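You operate a simulated robot arm through the tools that you are given. There is no shell and no other tool.

You are at the controls of a simulated robot arm. One attempt, no reset.

JOB
Put things in order on the top of the window bench. At the end: the clear rinse beaker stands where the clear rain beaker stood; the white probe (marked "FOAM") stands on top of the black stopper (marked "WAVE"); the silver steel cooler (marked "W2") from the top of the window bench stands where the clear rinse beaker stood; the clear rain beaker is in the yellow tray; whatever was shut is shut again. Leave all else as you found it, and nothing knocked over.

Only the result counts: the job must be done as asked and must still hold three seconds after the hand-in. Knocking over, shifting, dropping, spilling or breaking anything else fails it. Lids that push on must go on centred and level and be pressed home; caps that screw on are set level and turned clockwise until they are tight.

ROBOT AND FRAMES
A 7-joint arm with a two-finger parallel gripper, fixed in place. Base frame: the origin is at the foot of the arm, x ahead of it, y to its left, z up; the work surface is at about z = 850. Readings come in mm, degrees, newtons and seconds.
With the tool pointing down near the work surface it reaches from about 240 to 680 mm from the base axis. Its first joint turns from -66.0 to 66.0 degrees. Payload 2.4 kg.
The TCP is the grasp point between the finger pads, 30 mm short of the fingertips. In the tool frame z runs along the fingers and y along their closing line. The gripper opens to 94 mm. The fingers are 28 mm wide and 10 mm thick; the gripper's body (50 by 96 mm) begins 55 mm behind the TCP.
Orientation is told as [roll, pitch, yaw] about the base's x, y, z axes, in that order, counted from this pose: with the fingers straight down and closing along the base's y, the tool's x points along the base's -x, its y along +y and its z along -z.

CONTROLS
- The arm moves only by the tool nudge_tool. Its argument "deltas" is a list of rows, each a list of 7 numbers: the shift along the base's x, y, z in units of 40 mm (1.0 is 40 mm), then the turn, a rotation vector about the base's x, y, z in units of 6 degrees (1.0 is 6 degrees), then the opening, from 0 (shut) to 1 (fully open). In form: [[tx, ty, tz, ax, ay, az, grip], ...]. A call has 1 to 20 rows; each row shifts and turns the commanded pose from where the row before left it. A call with a number of a shift or a turn outside -1 to 1 is refused whole. Each row takes 0.2 s and may step no farther than 50 mm and 8.6 degrees from the row before; otherwise, or with a gripper value out of range, the whole call is refused. A pose out of reach is approached as far as the arm can. The call stops where the force on the tool passes 40 N (or 10 N more than at its start, if that is more) or the arm is blocked; 0.2 s more then pass. The fingers move at their own pace (about 153 mm/s each) and stop on an object; they squeeze with about 32 N. The grip force told is the motor's: it shows also when the fingers shut on nothing. Time passes only in rows, and 0.2 s behind the last, so rows that do not move let the fingers close. It gives the time, the measured TCP pose, the force on the tool (base axes), the opening and the grip force at its end, in the units of the frame above (readings bear some noise), with the torque about the TCP (base axes, N m) and any sound that the robot's microphone picked up.
- Cameras (640 x 400 px; columns grow to the right, rows downward): "scene" is fixed at [43.7, 485.7, 1441.2]; the picture's right is [-0.59, -0.81, 0.00], its down [-0.44, 0.32, -0.84] and it looks along [0.68, -0.49, -0.55] (base axes); focal length 346 px, centre (320, 200). "wrist" rides on the gripper at [76, 14, -102] in the tool frame; the picture's right is [-0.18, 0.98, 0.00], its down [-0.75, -0.14, -0.64] and it looks along [-0.63, -0.12, 0.77] (tool axes); focal length 243 px, centre (320, 200). There is no depth. A picture from a camera that has moved, and an enlarged one, comes with that camera's place and axes in the base frame and with its lens. The place of the scene camera against the robot may be out by one fixed shift of up to 18 mm in any direction.
- camera(camera): a new picture of that camera. The clock stands still meanwhile.
- inspect(camera, box): a new picture of the part [left, top, right, bottom] of that camera's present view, enlarged. The clock stands still meanwhile.
- sign_off(): hands the job in; it is judged then, once.

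Nothing tells you positions but the pictures and the camera data. Unless the task says otherwise, let go and move clear before handing in.

The tools are called as a command line: name --pt "numbers of a row" for each row, then --argument value for the rest, lists and objects as JSON in quotes. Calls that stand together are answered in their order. nudge_tool: Moves the arm, as the interface text tells. Its arguments: {"type":"object","properties":{"deltas":{"type":"array"}},"required":["deltas"]} The other tools are called the same way: camera (camera) takes a picture; inspect (camera, box) takes an enlarged picture of a part of a camera's view; sign_off () hands the job in.

At the start:

```text
t: 0.0
tool_pos: [330.2, 101.1, 1141.0]
orientation: [0.0, -0.1, 0.0]
contact_force: [0.4, -0.1, 0.5]
moment: [-0.01, 0.0, 0.02]
grip_width: 93.9
finger_force: 0.1
```

scene: 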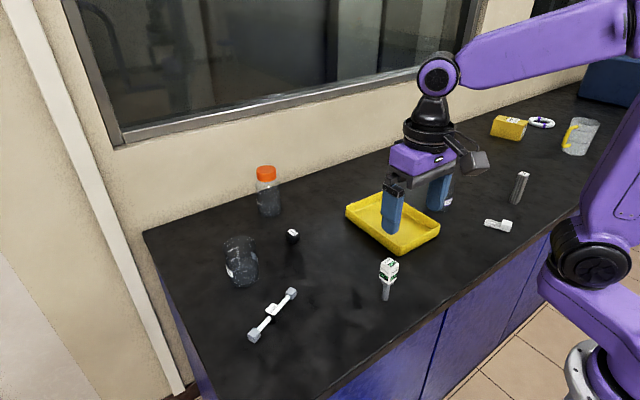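
wrist: 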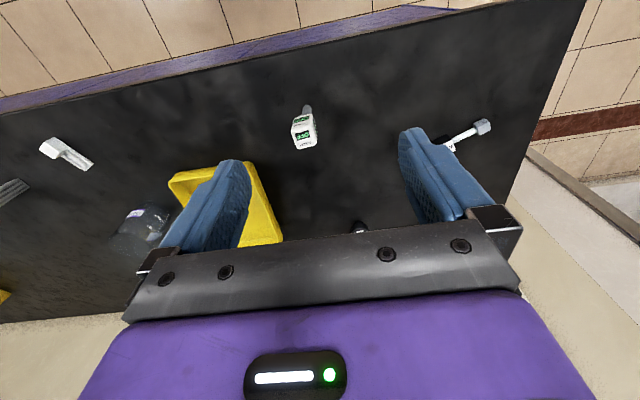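

I see a black bench with a yellow tray, beakers, a bottle with an orange cap, a white probe and assorted small items. I'll look closer at each of them before moving.

inspect --camera "scene" --box '[200, 150, 340, 350]'

inspect --camera "scene" --box '[340, 150, 480, 310]'

inspect --camera "scene" --box '[470, 100, 640, 250]'

inspect --camera "wrist" --box '[0, 80, 320, 280]'

inspect --camera "wrist" --box '[260, 80, 520, 250]'

```text
2.00 times, centred on (270, 250) of scene
camera zoom: at [43.7, 485.7, 1441.2], right [-0.59, -0.81, 0.0], down [-0.44, 0.32, -0.84], along [0.68, -0.49, -0.55], focal length 693 px, centre (420, 100)
```

zoom: 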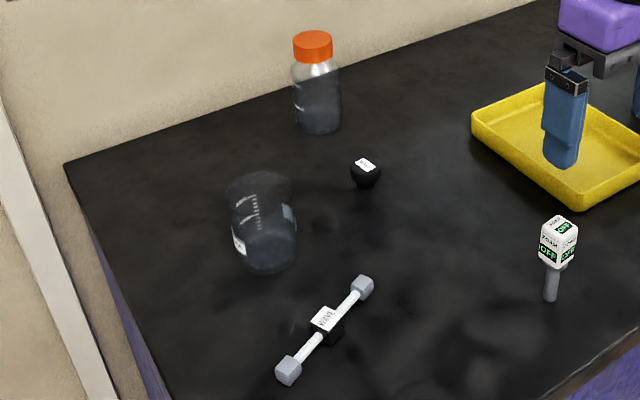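

```text
2.50 times, centred on (410, 230) of scene
camera zoom: at [43.7, 485.7, 1441.2], right [-0.59, -0.81, 0.0], down [-0.44, 0.32, -0.84], along [0.68, -0.49, -0.55], focal length 866 px, centre (95, 125)
```

zoom: 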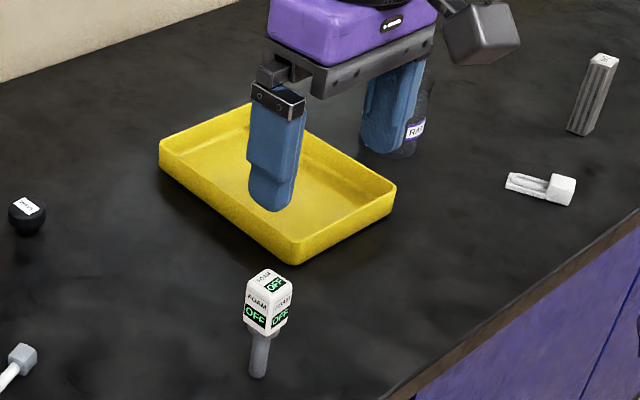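

```text
2.67 times, centred on (555, 175) of scene
camera zoom: at [43.7, 485.7, 1441.2], right [-0.59, -0.81, 0.0], down [-0.44, 0.32, -0.84], along [0.68, -0.49, -0.55], focal length 924 px, centre (-307, 267)
```

zoom: 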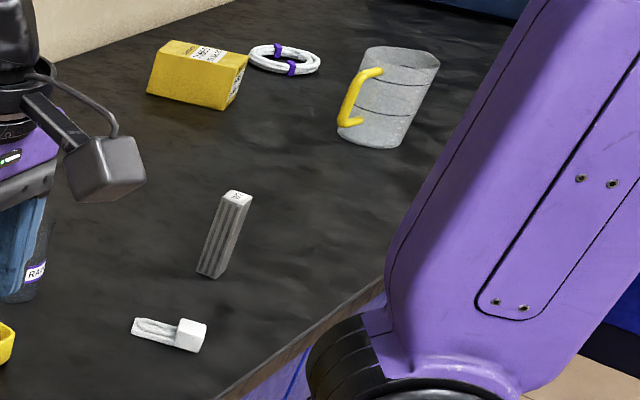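

```text
2.00 times, centred on (160, 180) of wrist
camera zoom: at [255.3, 115.3, 1245.1], right [0.18, 0.98, 0.0], down [0.75, -0.14, 0.64], along [0.63, -0.12, -0.77], focal length 485 px, centre (640, 240)
```

zoom: 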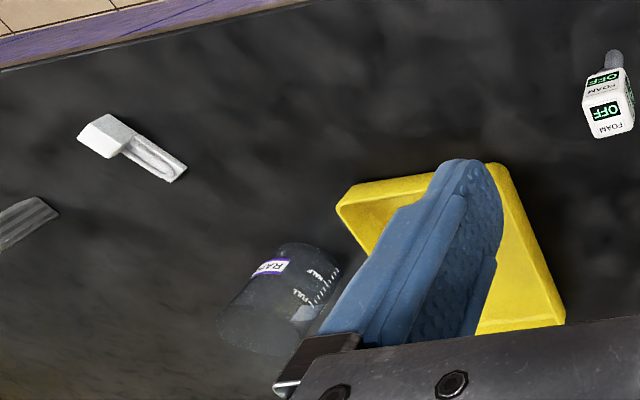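

```text
2.35 times, centred on (390, 165) of wrist
camera zoom: at [255.3, 115.3, 1245.1], right [0.18, 0.98, 0.0], down [0.75, -0.14, 0.64], along [0.63, -0.12, -0.77], focal length 571 px, centre (155, 282)
```

zoom: 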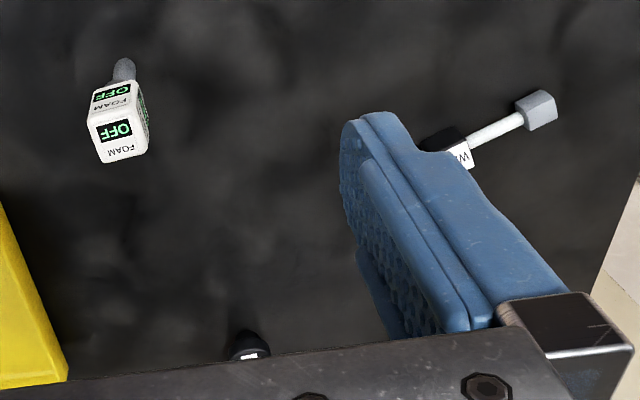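

The left beaker, the rain beaker behind the fingers, the FOAM probe, a dumbbell piece, a black ball and a ribbed steel bar are visible. I'll zoom in on labels.

inspect --camera "scene" --box '[276, 222, 308, 250]'

inspect --camera "scene" --box '[240, 280, 304, 345]'

inspect --camera "scene" --box '[215, 225, 270, 295]'

inspect --camera "scene" --box '[500, 160, 550, 215]'

inspect --camera "scene" --box '[475, 200, 530, 245]'

inspect --camera "scene" --box '[370, 250, 410, 305]'

inspect --camera "scene" --box '[245, 155, 295, 225]'

inspect --camera "scene" --box '[480, 100, 610, 165]'

```text
14.29 times, centred on (292, 236) of scene
camera zoom: at [43.7, 485.7, 1441.2], right [-0.59, -0.81, 0.0], down [-0.44, 0.32, -0.84], along [0.68, -0.49, -0.55], focal length 4950 px, centre (720, -314)
```

zoom: 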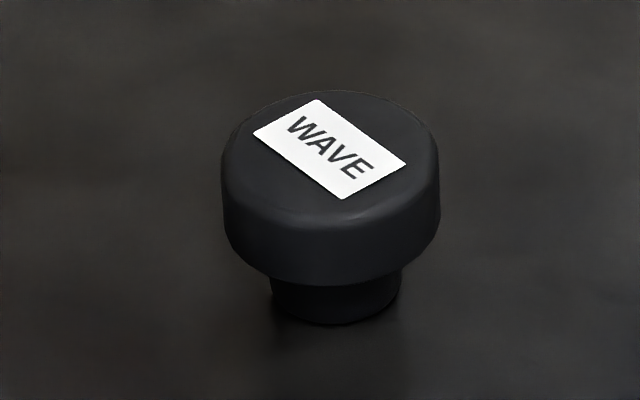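

```text
6.15 times, centred on (272, 312) of scene
camera zoom: at [43.7, 485.7, 1441.2], right [-0.59, -0.81, 0.0], down [-0.44, 0.32, -0.84], along [0.68, -0.49, -0.55], focal length 2132 px, centre (615, -492)
```

zoom: 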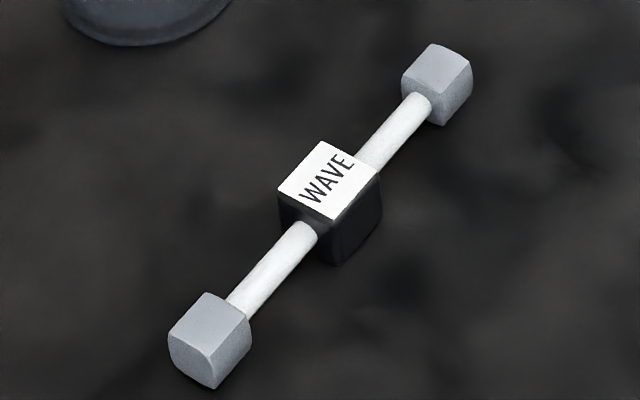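

```text
5.71 times, centred on (242, 260) of scene
camera zoom: at [43.7, 485.7, 1441.2], right [-0.59, -0.81, 0.0], down [-0.44, 0.32, -0.84], along [0.68, -0.49, -0.55], focal length 1980 px, centre (763, -143)
```

zoom: 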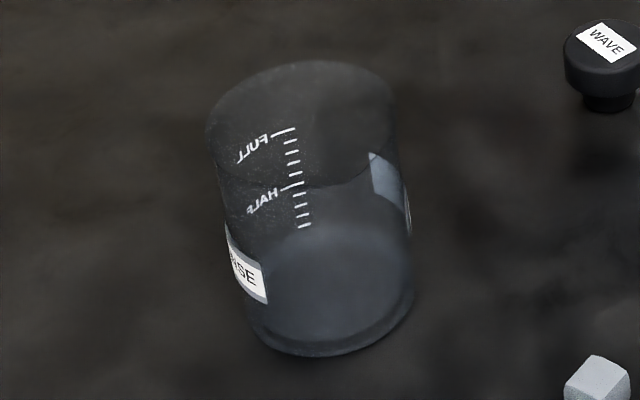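

```text
7.27 times, centred on (525, 188) of scene
camera zoom: at [43.7, 485.7, 1441.2], right [-0.59, -0.81, 0.0], down [-0.44, 0.32, -0.84], along [0.68, -0.49, -0.55], focal length 2520 px, centre (-1171, 291)
```

zoom: 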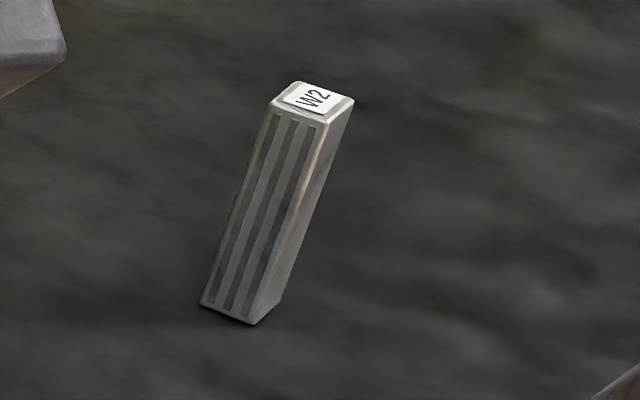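

```text
8.89 times, centred on (502, 222) of scene
camera zoom: at [43.7, 485.7, 1441.2], right [-0.59, -0.81, 0.0], down [-0.44, 0.32, -0.84], along [0.68, -0.49, -0.55], focal length 3080 px, centre (-1302, 0)
```

zoom: 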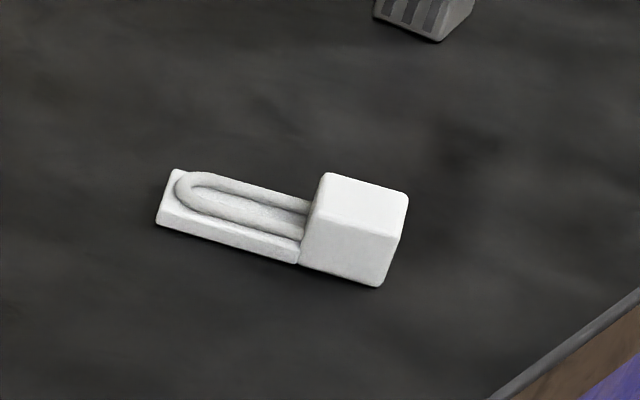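

```text
7.27 times, centred on (390, 278) of scene
camera zoom: at [43.7, 485.7, 1441.2], right [-0.59, -0.81, 0.0], down [-0.44, 0.32, -0.84], along [0.68, -0.49, -0.55], focal length 2520 px, centre (-189, -364)
```

zoom: 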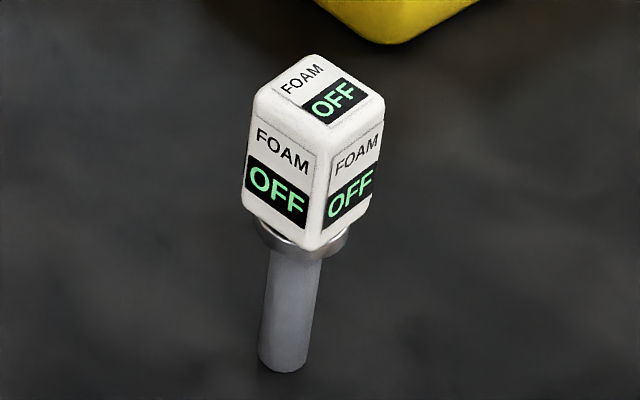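

```text
5.71 times, centred on (270, 190) of scene
camera zoom: at [43.7, 485.7, 1441.2], right [-0.59, -0.81, 0.0], down [-0.44, 0.32, -0.84], along [0.68, -0.49, -0.55], focal length 1980 px, centre (606, 257)
```

zoom: 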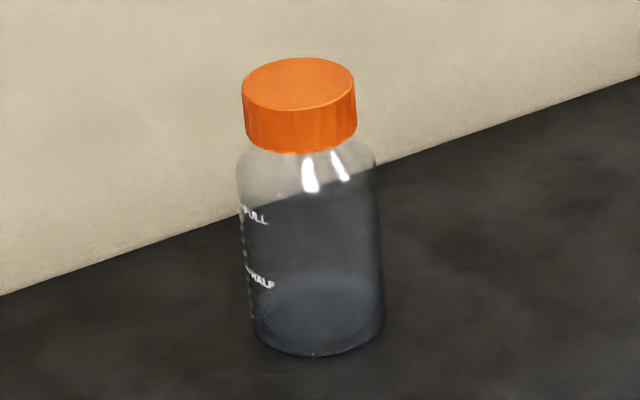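

```text
4.92 times, centred on (545, 132) of scene
camera zoom: at [43.7, 485.7, 1441.2], right [-0.59, -0.81, 0.0], down [-0.44, 0.32, -0.84], along [0.68, -0.49, -0.55], focal length 1706 px, centre (-788, 532)
```

zoom: 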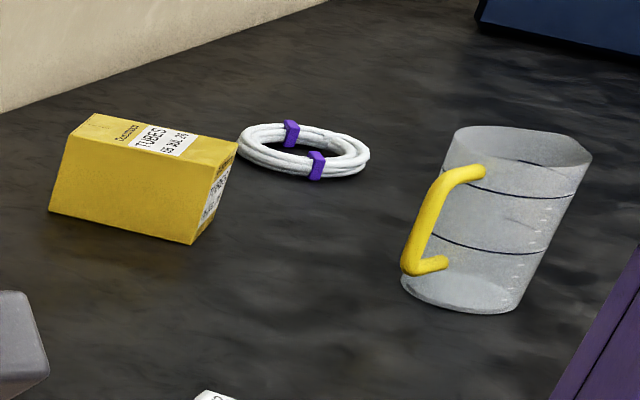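

The black WAVE stopper is the round one, the rinse beaker is on the left, the rain beaker is behind the tray, and the ribbed bar is W2. I'll move the wrist over toward the rain beaker for a calibrated view.

nudge_tool --pt "0.3 -0.85 0 0 0 -0.417 1" --pt "0.3 -0.85 0 0 0 -0.417 1" --pt "0.3 -0.85 0 0 0 -0.417 1" --pt "0.3 -0.85 0 0 0 -0.417 1" --pt "0.3 -0.85 0 0 0 -0.417 1" --pt "0.3 -0.85 0 0 0 -0.417 1" --pt "0.3 -0.85 0 0 0 -0.417 1" --pt "0.3 -0.85 0 0 0 -0.417 1" --pt "0.3 -0.85 0 0 0 -0.417 1" --pt "0.3 -0.85 0 0 0 -0.417 1" --pt "0.3 -0.85 0 0 0 -0.417 1" --pt "0.3 -0.85 0 0 0 -0.417 1"

camera --camera "wrist"

camera --camera "scene"

```text
t: 2.6
tool_pos: [474.0, -307.9, 1141.5]
orientation: [0.0, 0.0, -30.1]
contact_force: [0.2, -0.4, 0.0]
moment: [0.01, 0.0, -0.02]
grip_width: 94.3
finger_force: 0.0
```

```text
taken
camera wrist: at [416.4, -258.1, 1245.7], right [0.65, 0.76, 0.0], down [0.58, -0.5, 0.64], along [0.49, -0.42, -0.77], focal length 243 px, centre (320, 200)
```

wrist: 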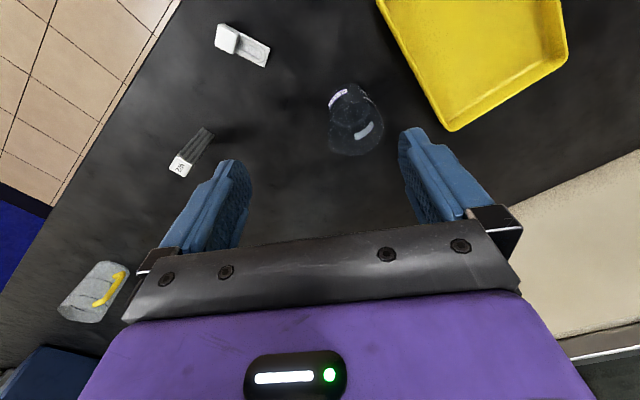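

```text
taken
```

scene: 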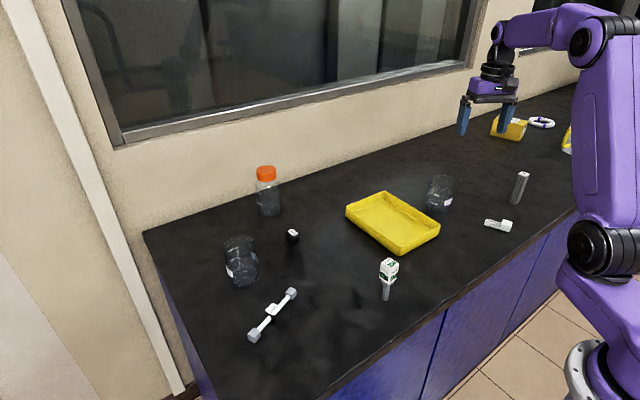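

The rain beaker is now clear in both views. I'll zoom in on it.

inspect --camera "wrist" --box '[300, 60, 412, 170]'

inspect --camera "wrist" --box '[160, 110, 240, 190]'

inspect --camera "scene" --box '[405, 165, 475, 225]'

inspect --camera "scene" --box '[340, 180, 450, 260]'

inspect --camera "wrist" --box '[360, 0, 580, 140]'

```text
3.64 times, centred on (356, 115) of wrist
camera zoom: at [416.4, -258.1, 1245.7], right [0.65, 0.76, 0.0], down [0.58, -0.5, 0.64], along [0.49, -0.42, -0.77], focal length 882 px, centre (189, 509)
```

zoom: 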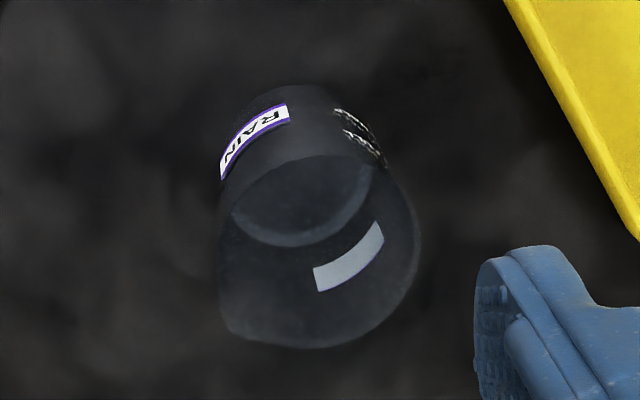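

```text
5.00 times, centred on (200, 150) of wrist
camera zoom: at [416.4, -258.1, 1245.7], right [0.65, 0.76, 0.0], down [0.58, -0.5, 0.64], along [0.49, -0.42, -0.77], focal length 1213 px, centre (920, 450)
```

zoom: 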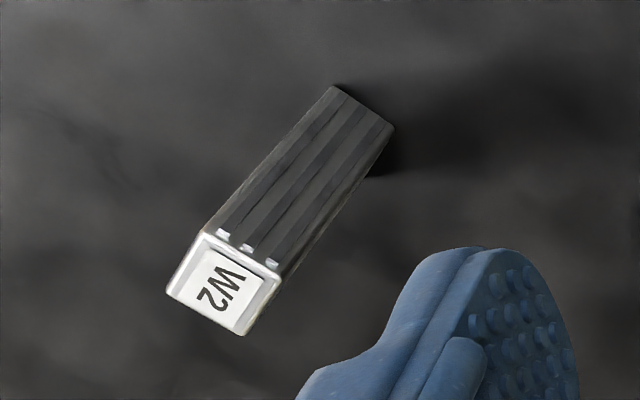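

```text
6.67 times, centred on (440, 195) of scene
camera zoom: at [43.6, 485.7, 1441.2], right [-0.59, -0.81, 0.0], down [-0.44, 0.32, -0.84], along [0.68, -0.49, -0.55], focal length 2310 px, centre (-480, 233)
```

zoom: 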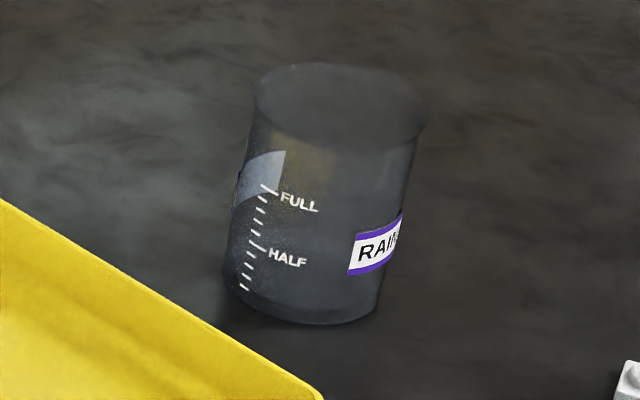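

```text
5.00 times, centred on (395, 220) of scene
camera zoom: at [43.6, 485.7, 1441.2], right [-0.59, -0.81, 0.0], down [-0.44, 0.32, -0.84], along [0.68, -0.49, -0.55], focal length 1733 px, centre (-55, 100)
```

zoom: 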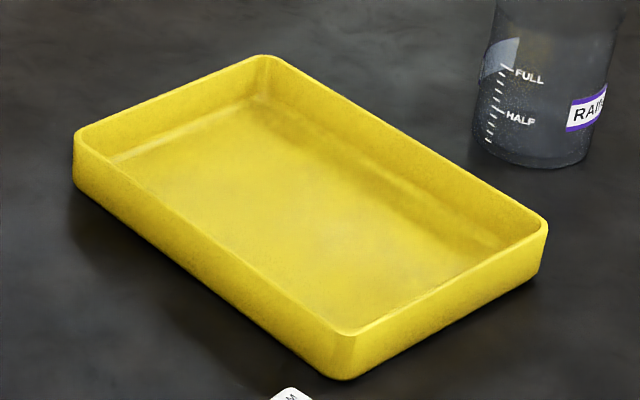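

```text
2.86 times, centred on (470, 70) of wrist
camera zoom: at [416.4, -258.1, 1245.7], right [0.65, 0.76, 0.0], down [0.58, -0.5, 0.64], along [0.49, -0.42, -0.77], focal length 693 px, centre (-109, 571)
```

zoom: 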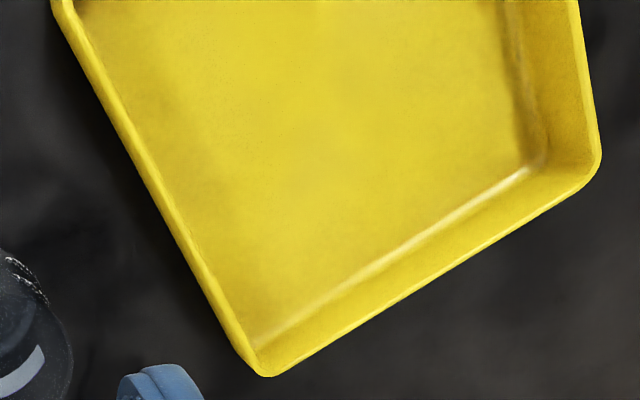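

Rain beaker seems to be at about (550, -309), about 70 mm wide and 90 tall. I'll move above it for a closer, more exact view.

nudge_tool --pt "0.63 0 -0.6 0 0 0 1" --pt "0.63 0 -0.6 0 0 0 1" --pt "0.63 0 -0.6 0 0 0 1" --pt "0 0 0 0 0 0 1"

camera --camera "wrist"

inspect --camera "wrist" --box '[220, 0, 420, 160]'

```text
t: 3.6
tool_pos: [550.0, -307.1, 1068.9]
orientation: [0.0, 0.0, -30.0]
contact_force: [0.4, 0.5, -0.5]
moment: [0.01, -0.01, 0.04]
grip_width: 93.9
finger_force: 0.1
```

```text
taken
camera wrist: at [492.2, -258.2, 1173.3], right [0.65, 0.76, 0.0], down [0.58, -0.5, 0.64], along [0.49, -0.42, -0.77], focal length 243 px, centre (320, 200)
```

wrist: 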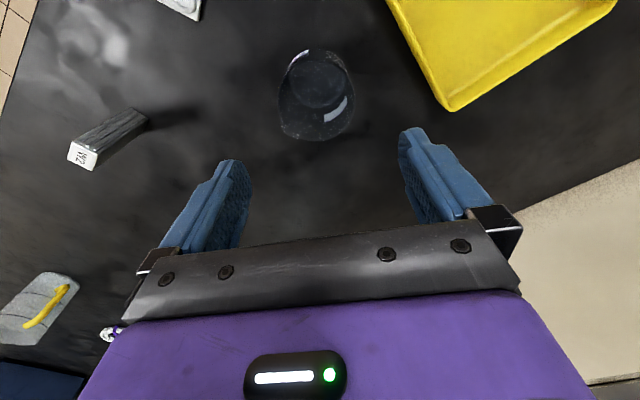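

```text
2.50 times, centred on (320, 80) of wrist
camera zoom: at [492.2, -258.2, 1173.3], right [0.65, 0.76, 0.0], down [0.58, -0.5, 0.64], along [0.49, -0.42, -0.77], focal length 606 px, centre (320, 500)
```

zoom: 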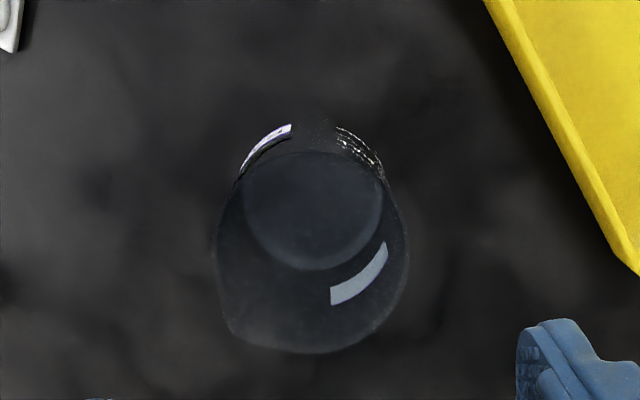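

The rain beaker is centred at about (549.5, -310.5). I'll go straight down around it, with the fingers fully open.

nudge_tool --pt "0 -0.085 -0.5 0 0 0 1" --pt "0 0 -0.8 0 0 0 1" --pt "0 0 -0.8 0 0 0 1" --pt "0 0 -0.5 0 0 0 1" --pt "0 0 0 0 0 0 1"

camera --camera "wrist"

inspect --camera "scene" --box '[390, 120, 510, 230]'

```text
t: 4.8
tool_pos: [550.7, -310.2, 966.4]
orientation: [0.0, 0.1, -30.1]
contact_force: [-0.1, 0.6, -0.5]
moment: [-0.02, -0.02, -0.01]
grip_width: 93.9
finger_force: 0.0
```

```text
taken
camera wrist: at [492.3, -260.0, 1069.3], right [0.65, 0.76, 0.0], down [0.58, -0.5, 0.64], along [0.49, -0.42, -0.77], focal length 243 px, centre (320, 200)
```

wrist: 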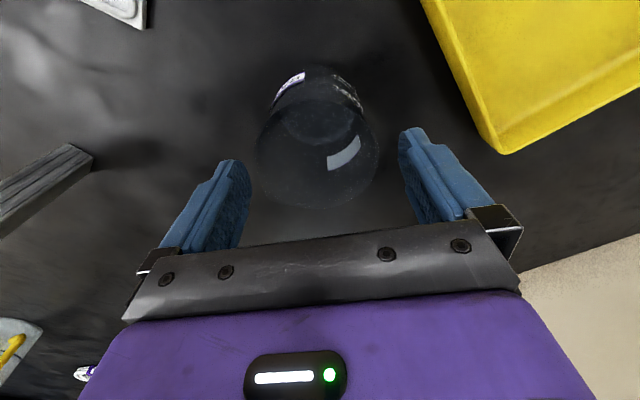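

```text
3.64 times, centred on (450, 175) of scene
camera zoom: at [43.7, 485.7, 1441.2], right [-0.59, -0.81, 0.0], down [-0.44, 0.32, -0.84], along [0.68, -0.49, -0.55], focal length 1260 px, centre (-153, 291)
```

zoom: 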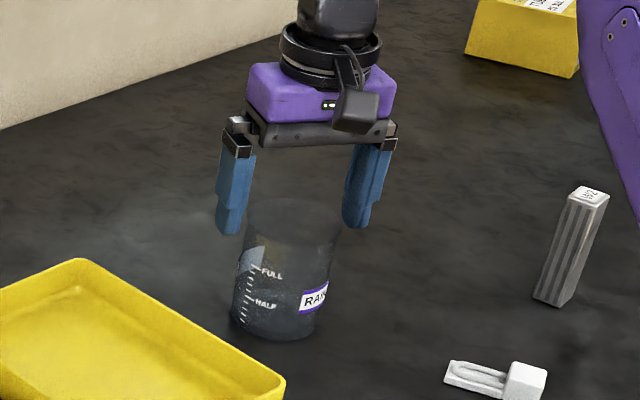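

The beaker is centred between the fingers. I'll lower to grasp height and close.

nudge_tool --pt "0 0 -0.6 0 0 0 1" --pt "0 0 -0.6 0 0 0 1" --pt "0 0 -0.4 0 0 0 1" --pt "0 0 0 0 0 0 1"

camera --camera "wrist"

inspect --camera "scene" --box '[390, 140, 490, 230]'

```text
t: 5.8
tool_pos: [551.5, -307.6, 901.1]
orientation: [0.0, 0.0, -30.0]
contact_force: [-0.3, -0.7, 0.5]
moment: [0.02, -0.01, 0.0]
grip_width: 94.0
finger_force: 0.1
```

```text
taken
camera wrist: at [492.5, -258.4, 1005.4], right [0.65, 0.76, 0.0], down [0.58, -0.5, 0.64], along [0.49, -0.42, -0.77], focal length 243 px, centre (320, 200)
```

wrist: 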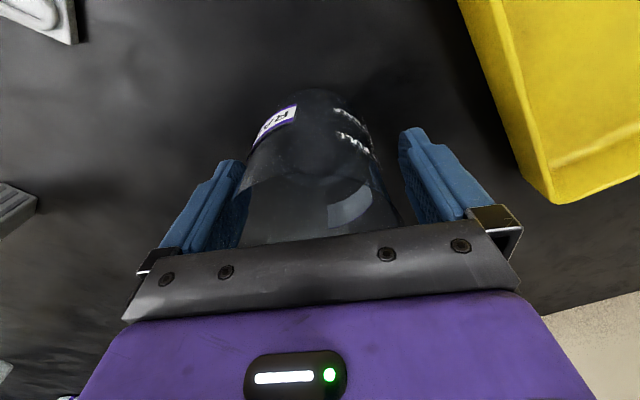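

```text
4.44 times, centred on (440, 185) of scene
camera zoom: at [43.7, 485.7, 1441.2], right [-0.59, -0.81, 0.0], down [-0.44, 0.32, -0.84], along [0.68, -0.49, -0.55], focal length 1540 px, centre (-213, 267)
```

zoom: 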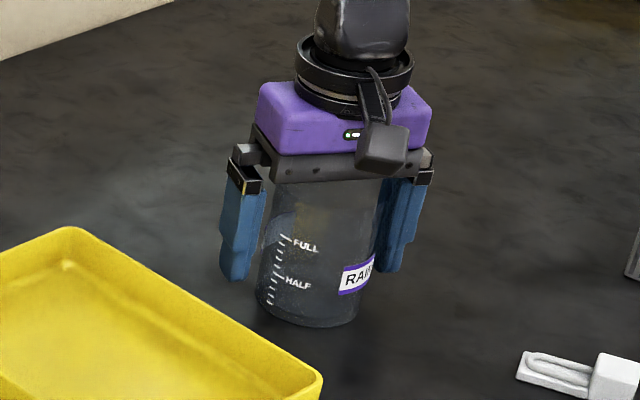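

The fingers straddle the beaker properly. I'll close and lift gently.

nudge_tool --pt "0 0 0 0 0 0 0.7" --pt "0 0 0 0 0 0 0.5" --pt "0 0 0 0 0 0 0.3" --pt "0 0 0 0 0 0 0.3"

camera --camera "wrist"

```text
t: 6.8
tool_pos: [551.3, -308.8, 902.6]
orientation: [0.0, 0.0, -30.1]
contact_force: [0.1, -0.4, -0.2]
moment: [-0.01, 0.0, -0.02]
grip_width: 70.2
finger_force: 32.1
```

```text
taken
camera wrist: at [492.5, -258.6, 1005.7], right [0.65, 0.76, 0.0], down [0.58, -0.5, 0.64], along [0.49, -0.42, -0.77], focal length 243 px, centre (320, 200)
```

wrist: 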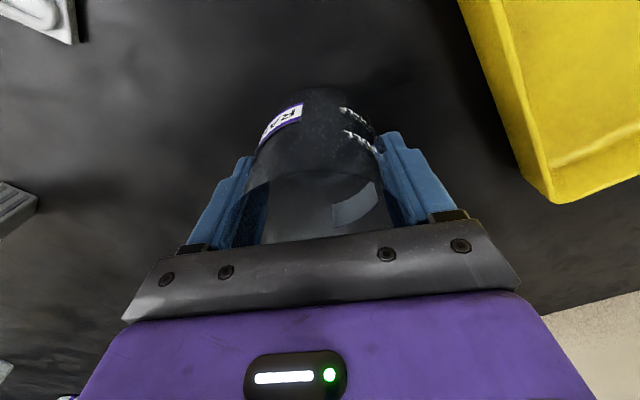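

Gripped at 70 mm. I'll lift, carry it over the tray's middle (about 550, -132), then check before lowering.

nudge_tool --pt "0 0 0.3 0 0 0 0.3" --pt "0 0 0.6 0 0 0 0.3" --pt "0 0 0.7 0 0 0 0.3" --pt "0 0 0.6 0 0 0 0.3" --pt "0 0.3 0 0 0 0 0.3" --pt "0 0.6 0 0 0 0 0.3" --pt "0 0.7 0 0 0 0 0.3" --pt "0 0.7 0 0 0 0 0.3" --pt "0 0.7 0 0 0 0 0.3" --pt "0 0.7 0 0 0 0 0.3" --pt "0 0.45 0 0 0 0 0.3" --pt "0 0.3 0 0 0 0 0.3" --pt "0 0 0 0 0 0 0.3"

camera --camera "wrist"

camera --camera "scene"

```text
t: 9.6
tool_pos: [549.9, -132.8, 987.7]
orientation: [0.0, 0.0, -30.0]
contact_force: [0.7, -0.3, -0.7]
moment: [0.01, 0.0, 0.04]
grip_width: 70.2
finger_force: 32.2
```

```text
taken
camera wrist: at [492.6, -81.3, 1092.5], right [0.65, 0.76, 0.0], down [0.58, -0.5, 0.64], along [0.49, -0.42, -0.77], focal length 243 px, centre (320, 200)
```

wrist: 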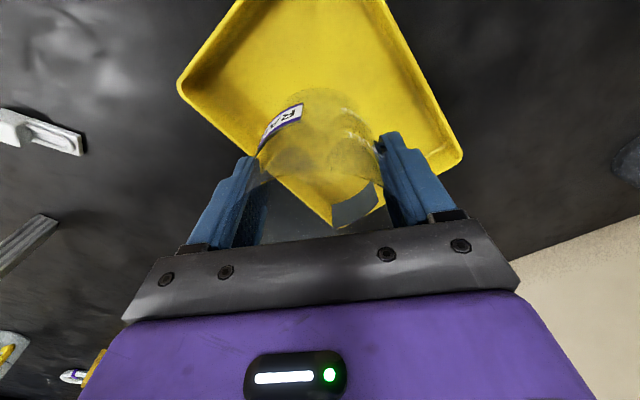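

```text
taken
```

scene: 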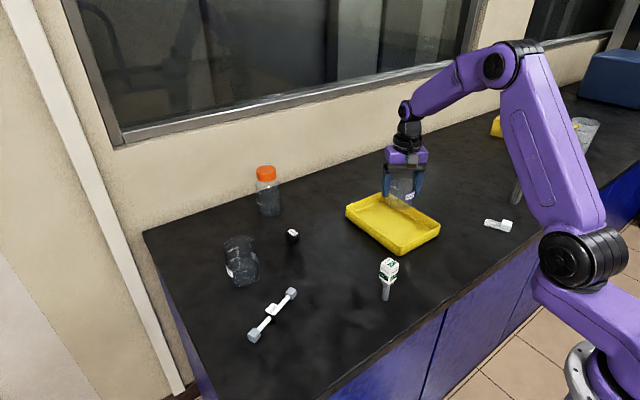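

The beaker hangs level over the tray, whose inside spans roughly x 461–680, y -205 to -55. I'll shift 10 mm outward, lower most of the way, then creep down.

nudge_tool --pt "0.28 0 -0.3 0 0 0 0.3" --pt "0 0 -0.5 0 0 0 0.3" --pt "0 0 -0.5 0 0 0 0.3" --pt "0 0 -0.4 0 0 0 0.3" --pt "0 0 -0.1 0 0 0 0.3" --pt "0 0 0 0 0 0 0.3"

inspect --camera "scene" --box '[340, 140, 450, 260]'

camera --camera "wrist"

```text
t: 11.0
tool_pos: [561.9, -133.4, 918.6]
orientation: [0.0, 0.0, -30.0]
contact_force: [0.1, 0.7, -0.2]
moment: [0.01, 0.0, 0.0]
grip_width: 70.3
finger_force: 32.3
```

```text
3.33 times, centred on (395, 200) of scene
camera zoom: at [43.7, 485.7, 1441.2], right [-0.59, -0.81, 0.0], down [-0.44, 0.32, -0.84], along [0.68, -0.49, -0.55], focal length 1155 px, centre (70, 200)
```

zoom: 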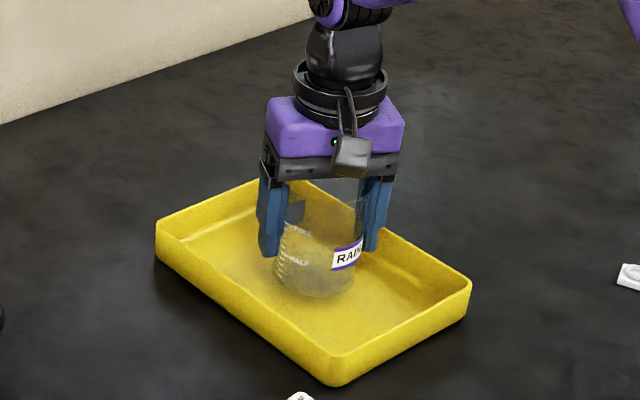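

```text
taken
camera wrist: at [504.2, -82.8, 1021.3], right [0.65, 0.76, 0.0], down [0.58, -0.5, 0.64], along [0.49, -0.42, -0.77], focal length 243 px, centre (320, 200)
```

wrist: 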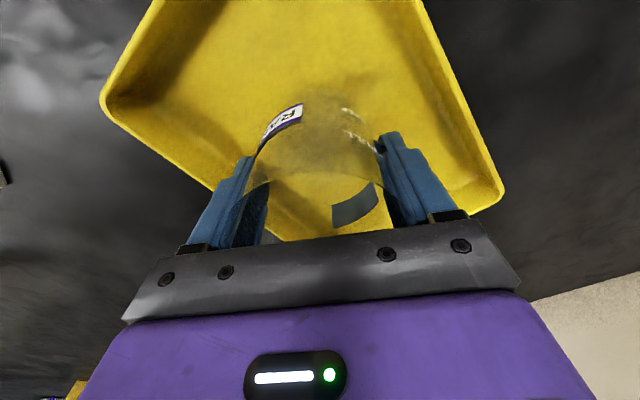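

Well inside the tray. I'll creep down in 2 mm steps watching for contact.

nudge_tool --pt "0 0 -0.1 0 0 0 0.3" --pt "0 0 -0.05 0 0 0 0.3" --pt "0 0 -0.05 0 0 0 0.3" --pt "0 0 0 0 0 0 0.3"

nudge_tool --pt "0 0 -0.04 0 0 0 0.3" --pt "0 0 0 0 0 0 0.3"

nudge_tool --pt "0 0 -0.04 0 0 0 0.3" --pt "0 0 0 0 0 0 0.3"

```text
t: 12.0
tool_pos: [561.1, -133.3, 909.2]
orientation: [0.0, 0.0, -29.9]
contact_force: [-0.3, 0.0, -1.1]
moment: [-0.04, -0.02, -0.01]
grip_width: 70.2
finger_force: 32.1
```

```text
t: 12.6
tool_pos: [561.6, -132.6, 908.3]
orientation: [0.1, 0.0, -30.1]
contact_force: [-0.6, 0.5, -0.8]
moment: [0.0, -0.03, 0.0]
grip_width: 70.3
finger_force: 31.9
```

```text
t: 13.2
tool_pos: [561.3, -132.2, 906.8]
orientation: [0.0, 0.1, -30.1]
contact_force: [-1.0, -0.4, -1.6]
moment: [-0.02, 0.04, 0.02]
grip_width: 70.3
finger_force: 31.4
```

nudge_tool --pt "0 0 -0.03 0 0 0 0.3" --pt "0 0 0 0 0 0 0.3"

nudge_tool --pt "0 0 -0.03 0 0 0 0.3" --pt "0 0 0 0 0 0 0.3"

```text
t: 13.8
tool_pos: [560.1, -132.1, 905.8]
orientation: [0.0, -0.1, -30.0]
contact_force: [-2.4, 0.9, 11.9]
moment: [0.14, 0.27, 0.05]
grip_width: 70.0
finger_force: 31.4
```

```text
t: 14.4
tool_pos: [561.9, -131.4, 904.5]
orientation: [0.0, -0.2, -30.1]
contact_force: [-5.4, 0.8, 22.2]
moment: [-0.22, 0.17, 0.04]
grip_width: 70.4
finger_force: 31.5
```

Contact at the tray floor. I'll back off a hair, release to a modest opening, and rise.

nudge_tool --pt "0 0 0.025 0 0 0 0.3" --pt "0 0 0 0 0 0 0.76" --pt "0 0 0 0 0 0 0.85" --pt "0 0 0 0 0 0 0.85"

camera --camera "wrist"

```text
t: 15.4
tool_pos: [560.9, -132.1, 905.4]
orientation: [0.0, 0.0, -30.0]
contact_force: [-0.2, 0.0, -1.2]
moment: [0.0, 0.0, 0.0]
grip_width: 79.8
finger_force: 0.0
```

```text
taken
camera wrist: at [503.1, -82.0, 1008.2], right [0.65, 0.76, 0.0], down [0.58, -0.5, 0.64], along [0.49, -0.42, -0.77], focal length 243 px, centre (320, 200)
```

wrist: 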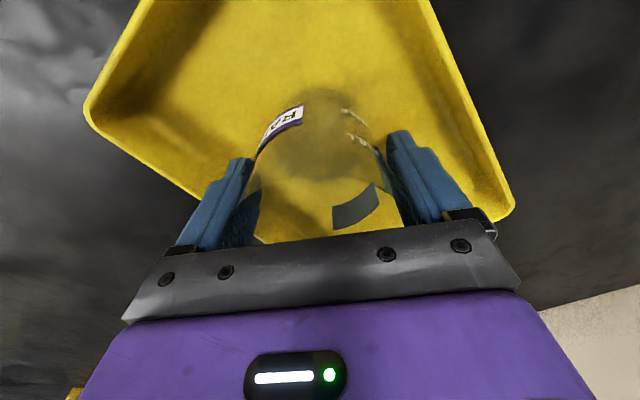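

Released cleanly. I'll rise straight up and travel toward the rinse beaker, turning the wrist to face it.

nudge_tool --pt "0 0 0.4 0 0 0 0.85" --pt "0 0 0.8 0 0 0 0.85" --pt "0 0 0.9 0 0 0 0.9" --pt "0 0 0.9 0 0 0 1" --pt "0 0 0.9 0 0 0 1" --pt "0 0.4 0 0 0 0.7 1" --pt "0 0.9 0 0 0 0.75 1" --pt "0 0.9 0 0 0 0.75 1" --pt "0 0.9 0 0 0 0.75 1" --pt "0 0.9 0 0 0 0.75 1" --pt "0 0.9 0 0 0 0.75 1" --pt "0 0.9 0 0 0 0.75 1" --pt "0 0.9 0 0 0 0.75 1" --pt "0 0.9 0 0 0 0.75 1" --pt "0 0.9 0 0 0 0.75 1" --pt "0 0.9 0 0 0 0.75 1" --pt "0 0.5 0 0 0 0.9 1" --pt "0 0 0 0 0 0 1"

camera --camera "wrist"

camera --camera "scene"

```text
t: 19.2
tool_pos: [558.8, 265.8, 1061.5]
orientation: [0.0, 0.0, 24.7]
contact_force: [-0.3, -0.5, 0.1]
moment: [-0.02, -0.01, 0.0]
grip_width: 94.1
finger_force: 0.0
```

```text
taken
camera wrist: at [486.4, 246.2, 1164.5], right [-0.24, 0.97, 0.0], down [0.74, 0.19, 0.64], along [0.62, 0.16, -0.77], focal length 243 px, centre (320, 200)
```

wrist: 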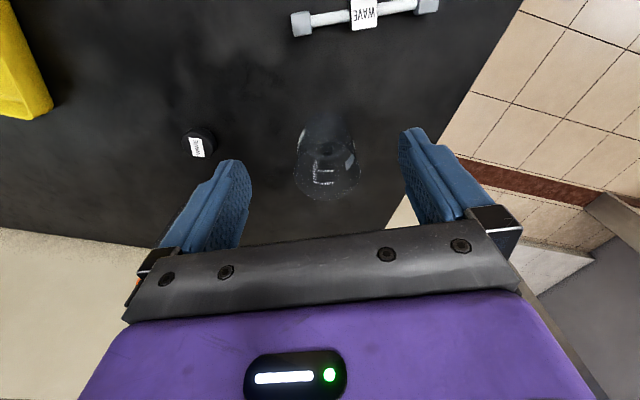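

```text
taken
```

scene: 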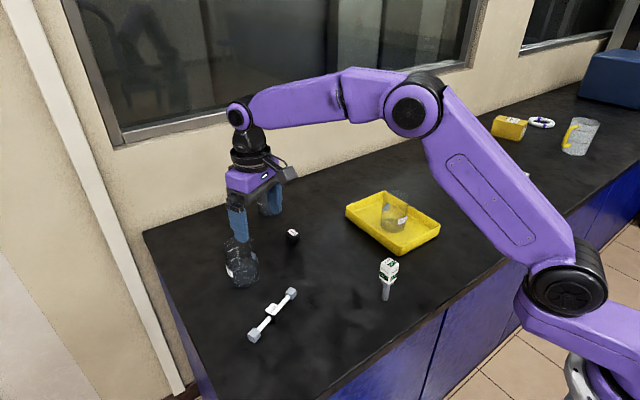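

The rain beaker stands upright in the tray. Now I'll zoom on the rinse beaker and the stopper for position.

inspect --camera "wrist" --box '[270, 95, 390, 215]'

inspect --camera "wrist" --box '[170, 105, 240, 175]'

inspect --camera "scene" --box '[340, 170, 450, 260]'

```text
3.33 times, centred on (330, 155) of wrist
camera zoom: at [486.4, 246.2, 1164.5], right [-0.24, 0.97, 0.0], down [0.74, 0.19, 0.64], along [0.62, 0.16, -0.77], focal length 809 px, centre (287, 350)
```

zoom: 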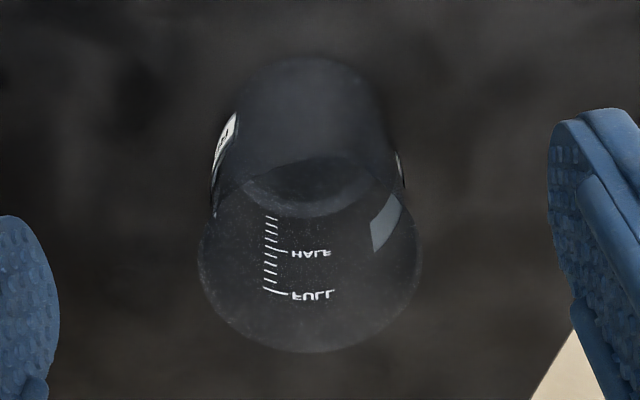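

```text
5.71 times, centred on (205, 140) of wrist
camera zoom: at [486.4, 246.2, 1164.5], right [-0.24, 0.97, 0.0], down [0.74, 0.19, 0.64], along [0.62, 0.16, -0.77], focal length 1386 px, centre (977, 543)
```

zoom: 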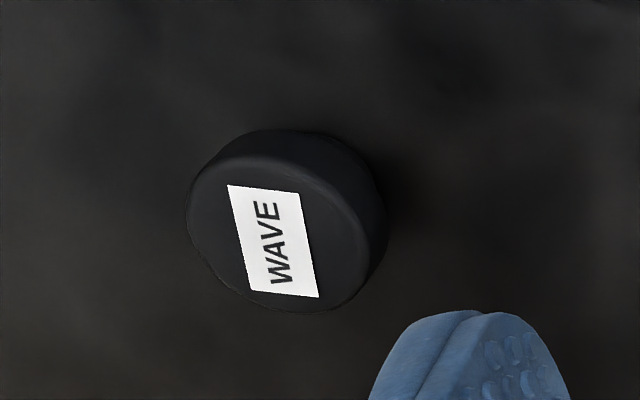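

```text
4.44 times, centred on (395, 215) of scene
camera zoom: at [43.6, 485.7, 1441.2], right [-0.59, -0.81, 0.0], down [-0.44, 0.32, -0.84], along [0.68, -0.49, -0.55], focal length 1540 px, centre (-13, 133)
```

zoom: 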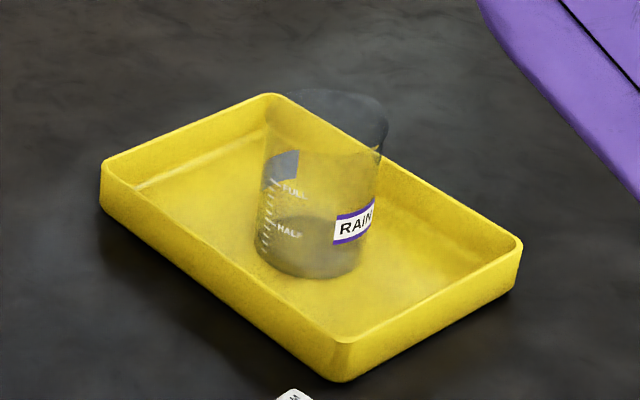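

The rinse beaker is centred near (627, 292), right at the arm's reach limit (~692 mm). I'll approach above it and see how far the arm reaches with the tool upright.

nudge_tool --pt "0.5 0.2 0 0 0 0 1" --pt "0.5 0.2 0 0 0 0 1" --pt "0.3 0.15 -0.3 0 0 0 1" --pt "0.3 0.15 -0.4 0 0 0 1" --pt "0 0 -0.4 0 0 0 1" --pt "0 0 0 0 0 0 1"

camera --camera "wrist"

inspect --camera "wrist" --box '[240, 40, 400, 200]'

```text
t: 20.6
tool_pos: [620.7, 290.6, 1016.1]
orientation: [0.1, 0.0, 24.5]
contact_force: [-0.9, 0.0, -0.5]
moment: [-0.01, -0.01, 0.01]
grip_width: 94.0
finger_force: 0.1
out of reach, approached as far as the arm can: row 4
```

```text
taken
camera wrist: at [546.5, 272.0, 1119.4], right [-0.24, 0.97, 0.0], down [0.74, 0.19, 0.64], along [0.62, 0.16, -0.77], focal length 243 px, centre (320, 200)
```

wrist: 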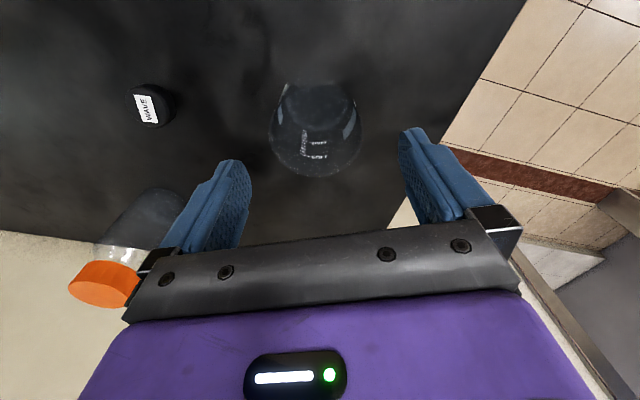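

```text
2.50 times, centred on (320, 120) of wrist
camera zoom: at [546.5, 272.0, 1119.4], right [-0.24, 0.97, 0.0], down [0.74, 0.19, 0.64], along [0.62, 0.16, -0.77], focal length 606 px, centre (320, 400)
```

zoom: 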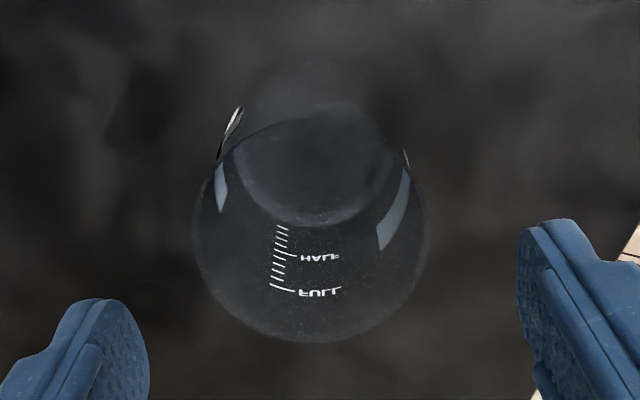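

The arm just reaches about 6 mm short of the centre radially, which the 28 mm wide pads can take. I'll correct sideways by 3 mm and step down, nudging outward.

nudge_tool --pt "0.03 -0.07 -0.4 0 0 0 1" --pt "0.05 0.02 -0.4 0 0 0 1" --pt "0.05 0.02 -0.4 0 0 0 1" --pt "0 0 0 0 0 0 1"

camera --camera "wrist"

```text
t: 21.6
tool_pos: [627.0, 289.9, 968.6]
orientation: [0.0, 0.0, 24.6]
contact_force: [0.1, 0.3, 0.0]
moment: [0.02, -0.03, 0.05]
grip_width: 93.9
finger_force: 0.0
```

```text
taken
camera wrist: at [552.0, 270.6, 1071.9], right [-0.24, 0.97, 0.0], down [0.74, 0.19, 0.64], along [0.62, 0.16, -0.77], focal length 243 px, centre (320, 200)
```

wrist: 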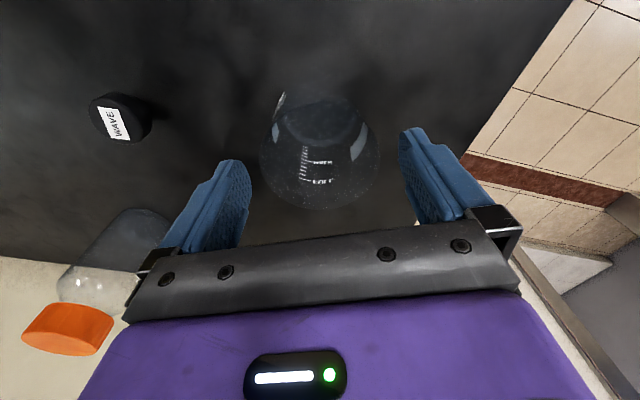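

The view now matches the one I had over the rain beaker, so it's centred. I'll lower to grasp height.

nudge_tool --pt "0 0 -0.6 0 0 0 1" --pt "0 0 -0.6 0 0 0 1" --pt "0 0 -0.46 0 0 0 1" --pt "0 0 0 0 0 0 1"

camera --camera "wrist"

inspect --camera "scene" --box '[190, 180, 320, 300]'

```text
t: 22.6
tool_pos: [625.2, 289.4, 901.9]
orientation: [0.0, 0.0, 24.5]
contact_force: [-0.7, 0.6, -0.1]
moment: [0.01, 0.01, 0.0]
grip_width: 94.1
finger_force: 0.1
```

```text
taken
camera wrist: at [551.7, 271.1, 1006.2], right [-0.24, 0.97, 0.0], down [0.74, 0.19, 0.64], along [0.62, 0.16, -0.77], focal length 243 px, centre (320, 200)
```

wrist: 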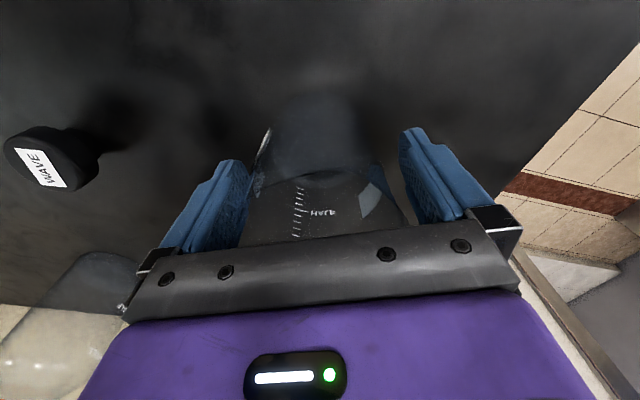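

```text
3.33 times, centred on (255, 240) of scene
camera zoom: at [43.7, 485.7, 1441.2], right [-0.59, -0.81, 0.0], down [-0.44, 0.32, -0.84], along [0.68, -0.49, -0.55], focal length 1155 px, centre (537, 67)
```

zoom: 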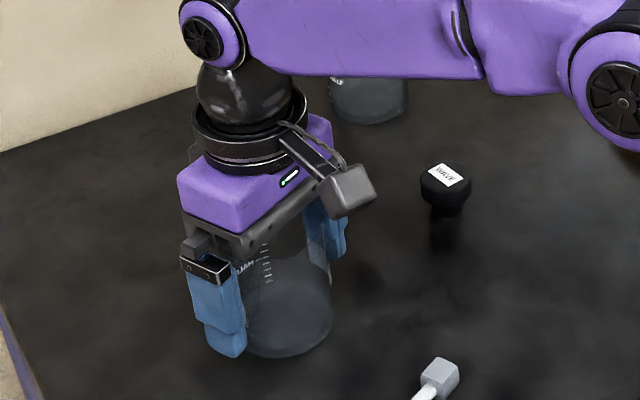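

Straddled correctly. Closing on it.

nudge_tool --pt "0 0 0 0 0 0 0.8" --pt "0 0 0 0 0 0 0.6" --pt "0 0 0 0 0 0 0.3" --pt "0 0 0 0 0 0 0.3"

camera --camera "wrist"

```text
t: 23.6
tool_pos: [625.7, 289.7, 902.5]
orientation: [0.0, 0.0, 24.6]
contact_force: [-0.6, -0.4, -0.1]
moment: [-0.01, -0.04, 0.01]
grip_width: 69.9
finger_force: 32.1
```

```text
taken
camera wrist: at [551.6, 271.1, 1006.5], right [-0.24, 0.97, 0.0], down [0.74, 0.19, 0.64], along [0.62, 0.16, -0.77], focal length 243 px, centre (320, 200)
```

wrist: 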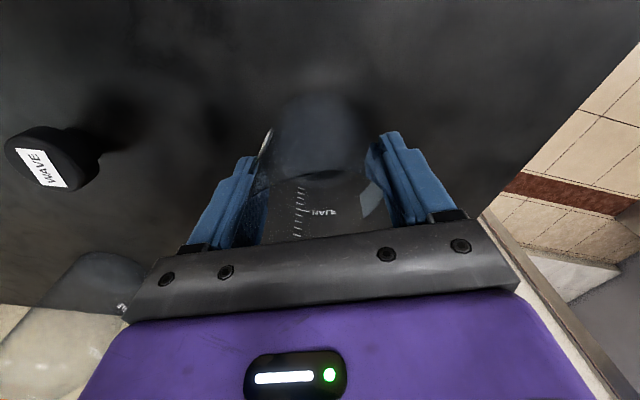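

Gripped with hardly any shift. I'll lift, pull in from the reach limit, and carry it high past the tray.

nudge_tool --pt "0 0 0.3 0 0 0 0.3" --pt "0 0 0.6 0 0 0 0.3" --pt "-0.1 -0.05 0.7 0 0 0 0.3" --pt "-0.5 -0.3 0.5 0 0 0 0.3" --pt "-0.7 -0.5 0.5 0 0 0 0.3" --pt "-0.7 -0.6 0.5 0 0 0 0.3" --pt "-0.2 -0.8 0 0 0 -0.57 0.3" --pt "0 -0.85 0 0 0 -0.57 0.3" --pt "0 -0.85 0 0 0 -0.57 0.3" --pt "0 -0.85 0 0 0 -0.57 0.3" --pt "0 -0.85 0 0 0 -0.57 0.3" --pt "0 -0.85 0 0 0 -0.57 0.3" --pt "0 -0.85 0 0 0 -0.57 0.3" --pt "0 -0.85 0 0 0 -0.57 0.3" --pt "0 -0.85 0 0 0 -0.57 0.3" --pt "0 -0.85 0 0 0 -0.57 0.3"

camera --camera "scene"

```text
t: 27.0
tool_pos: [537.7, -107.8, 1025.7]
orientation: [0.0, -0.1, -9.8]
contact_force: [0.2, 0.1, -1.4]
moment: [-0.02, -0.03, 0.0]
grip_width: 69.8
finger_force: 32.2
```

```text
taken
```

scene: 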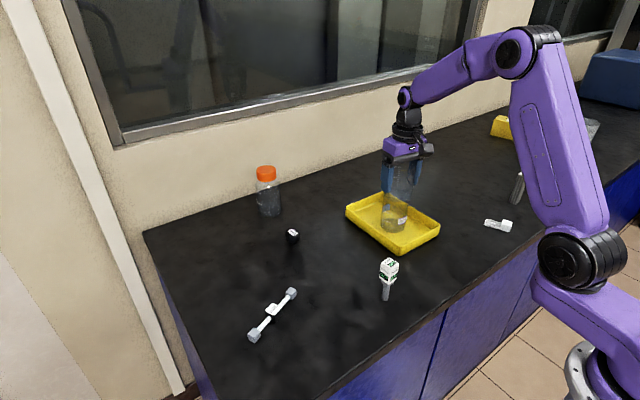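

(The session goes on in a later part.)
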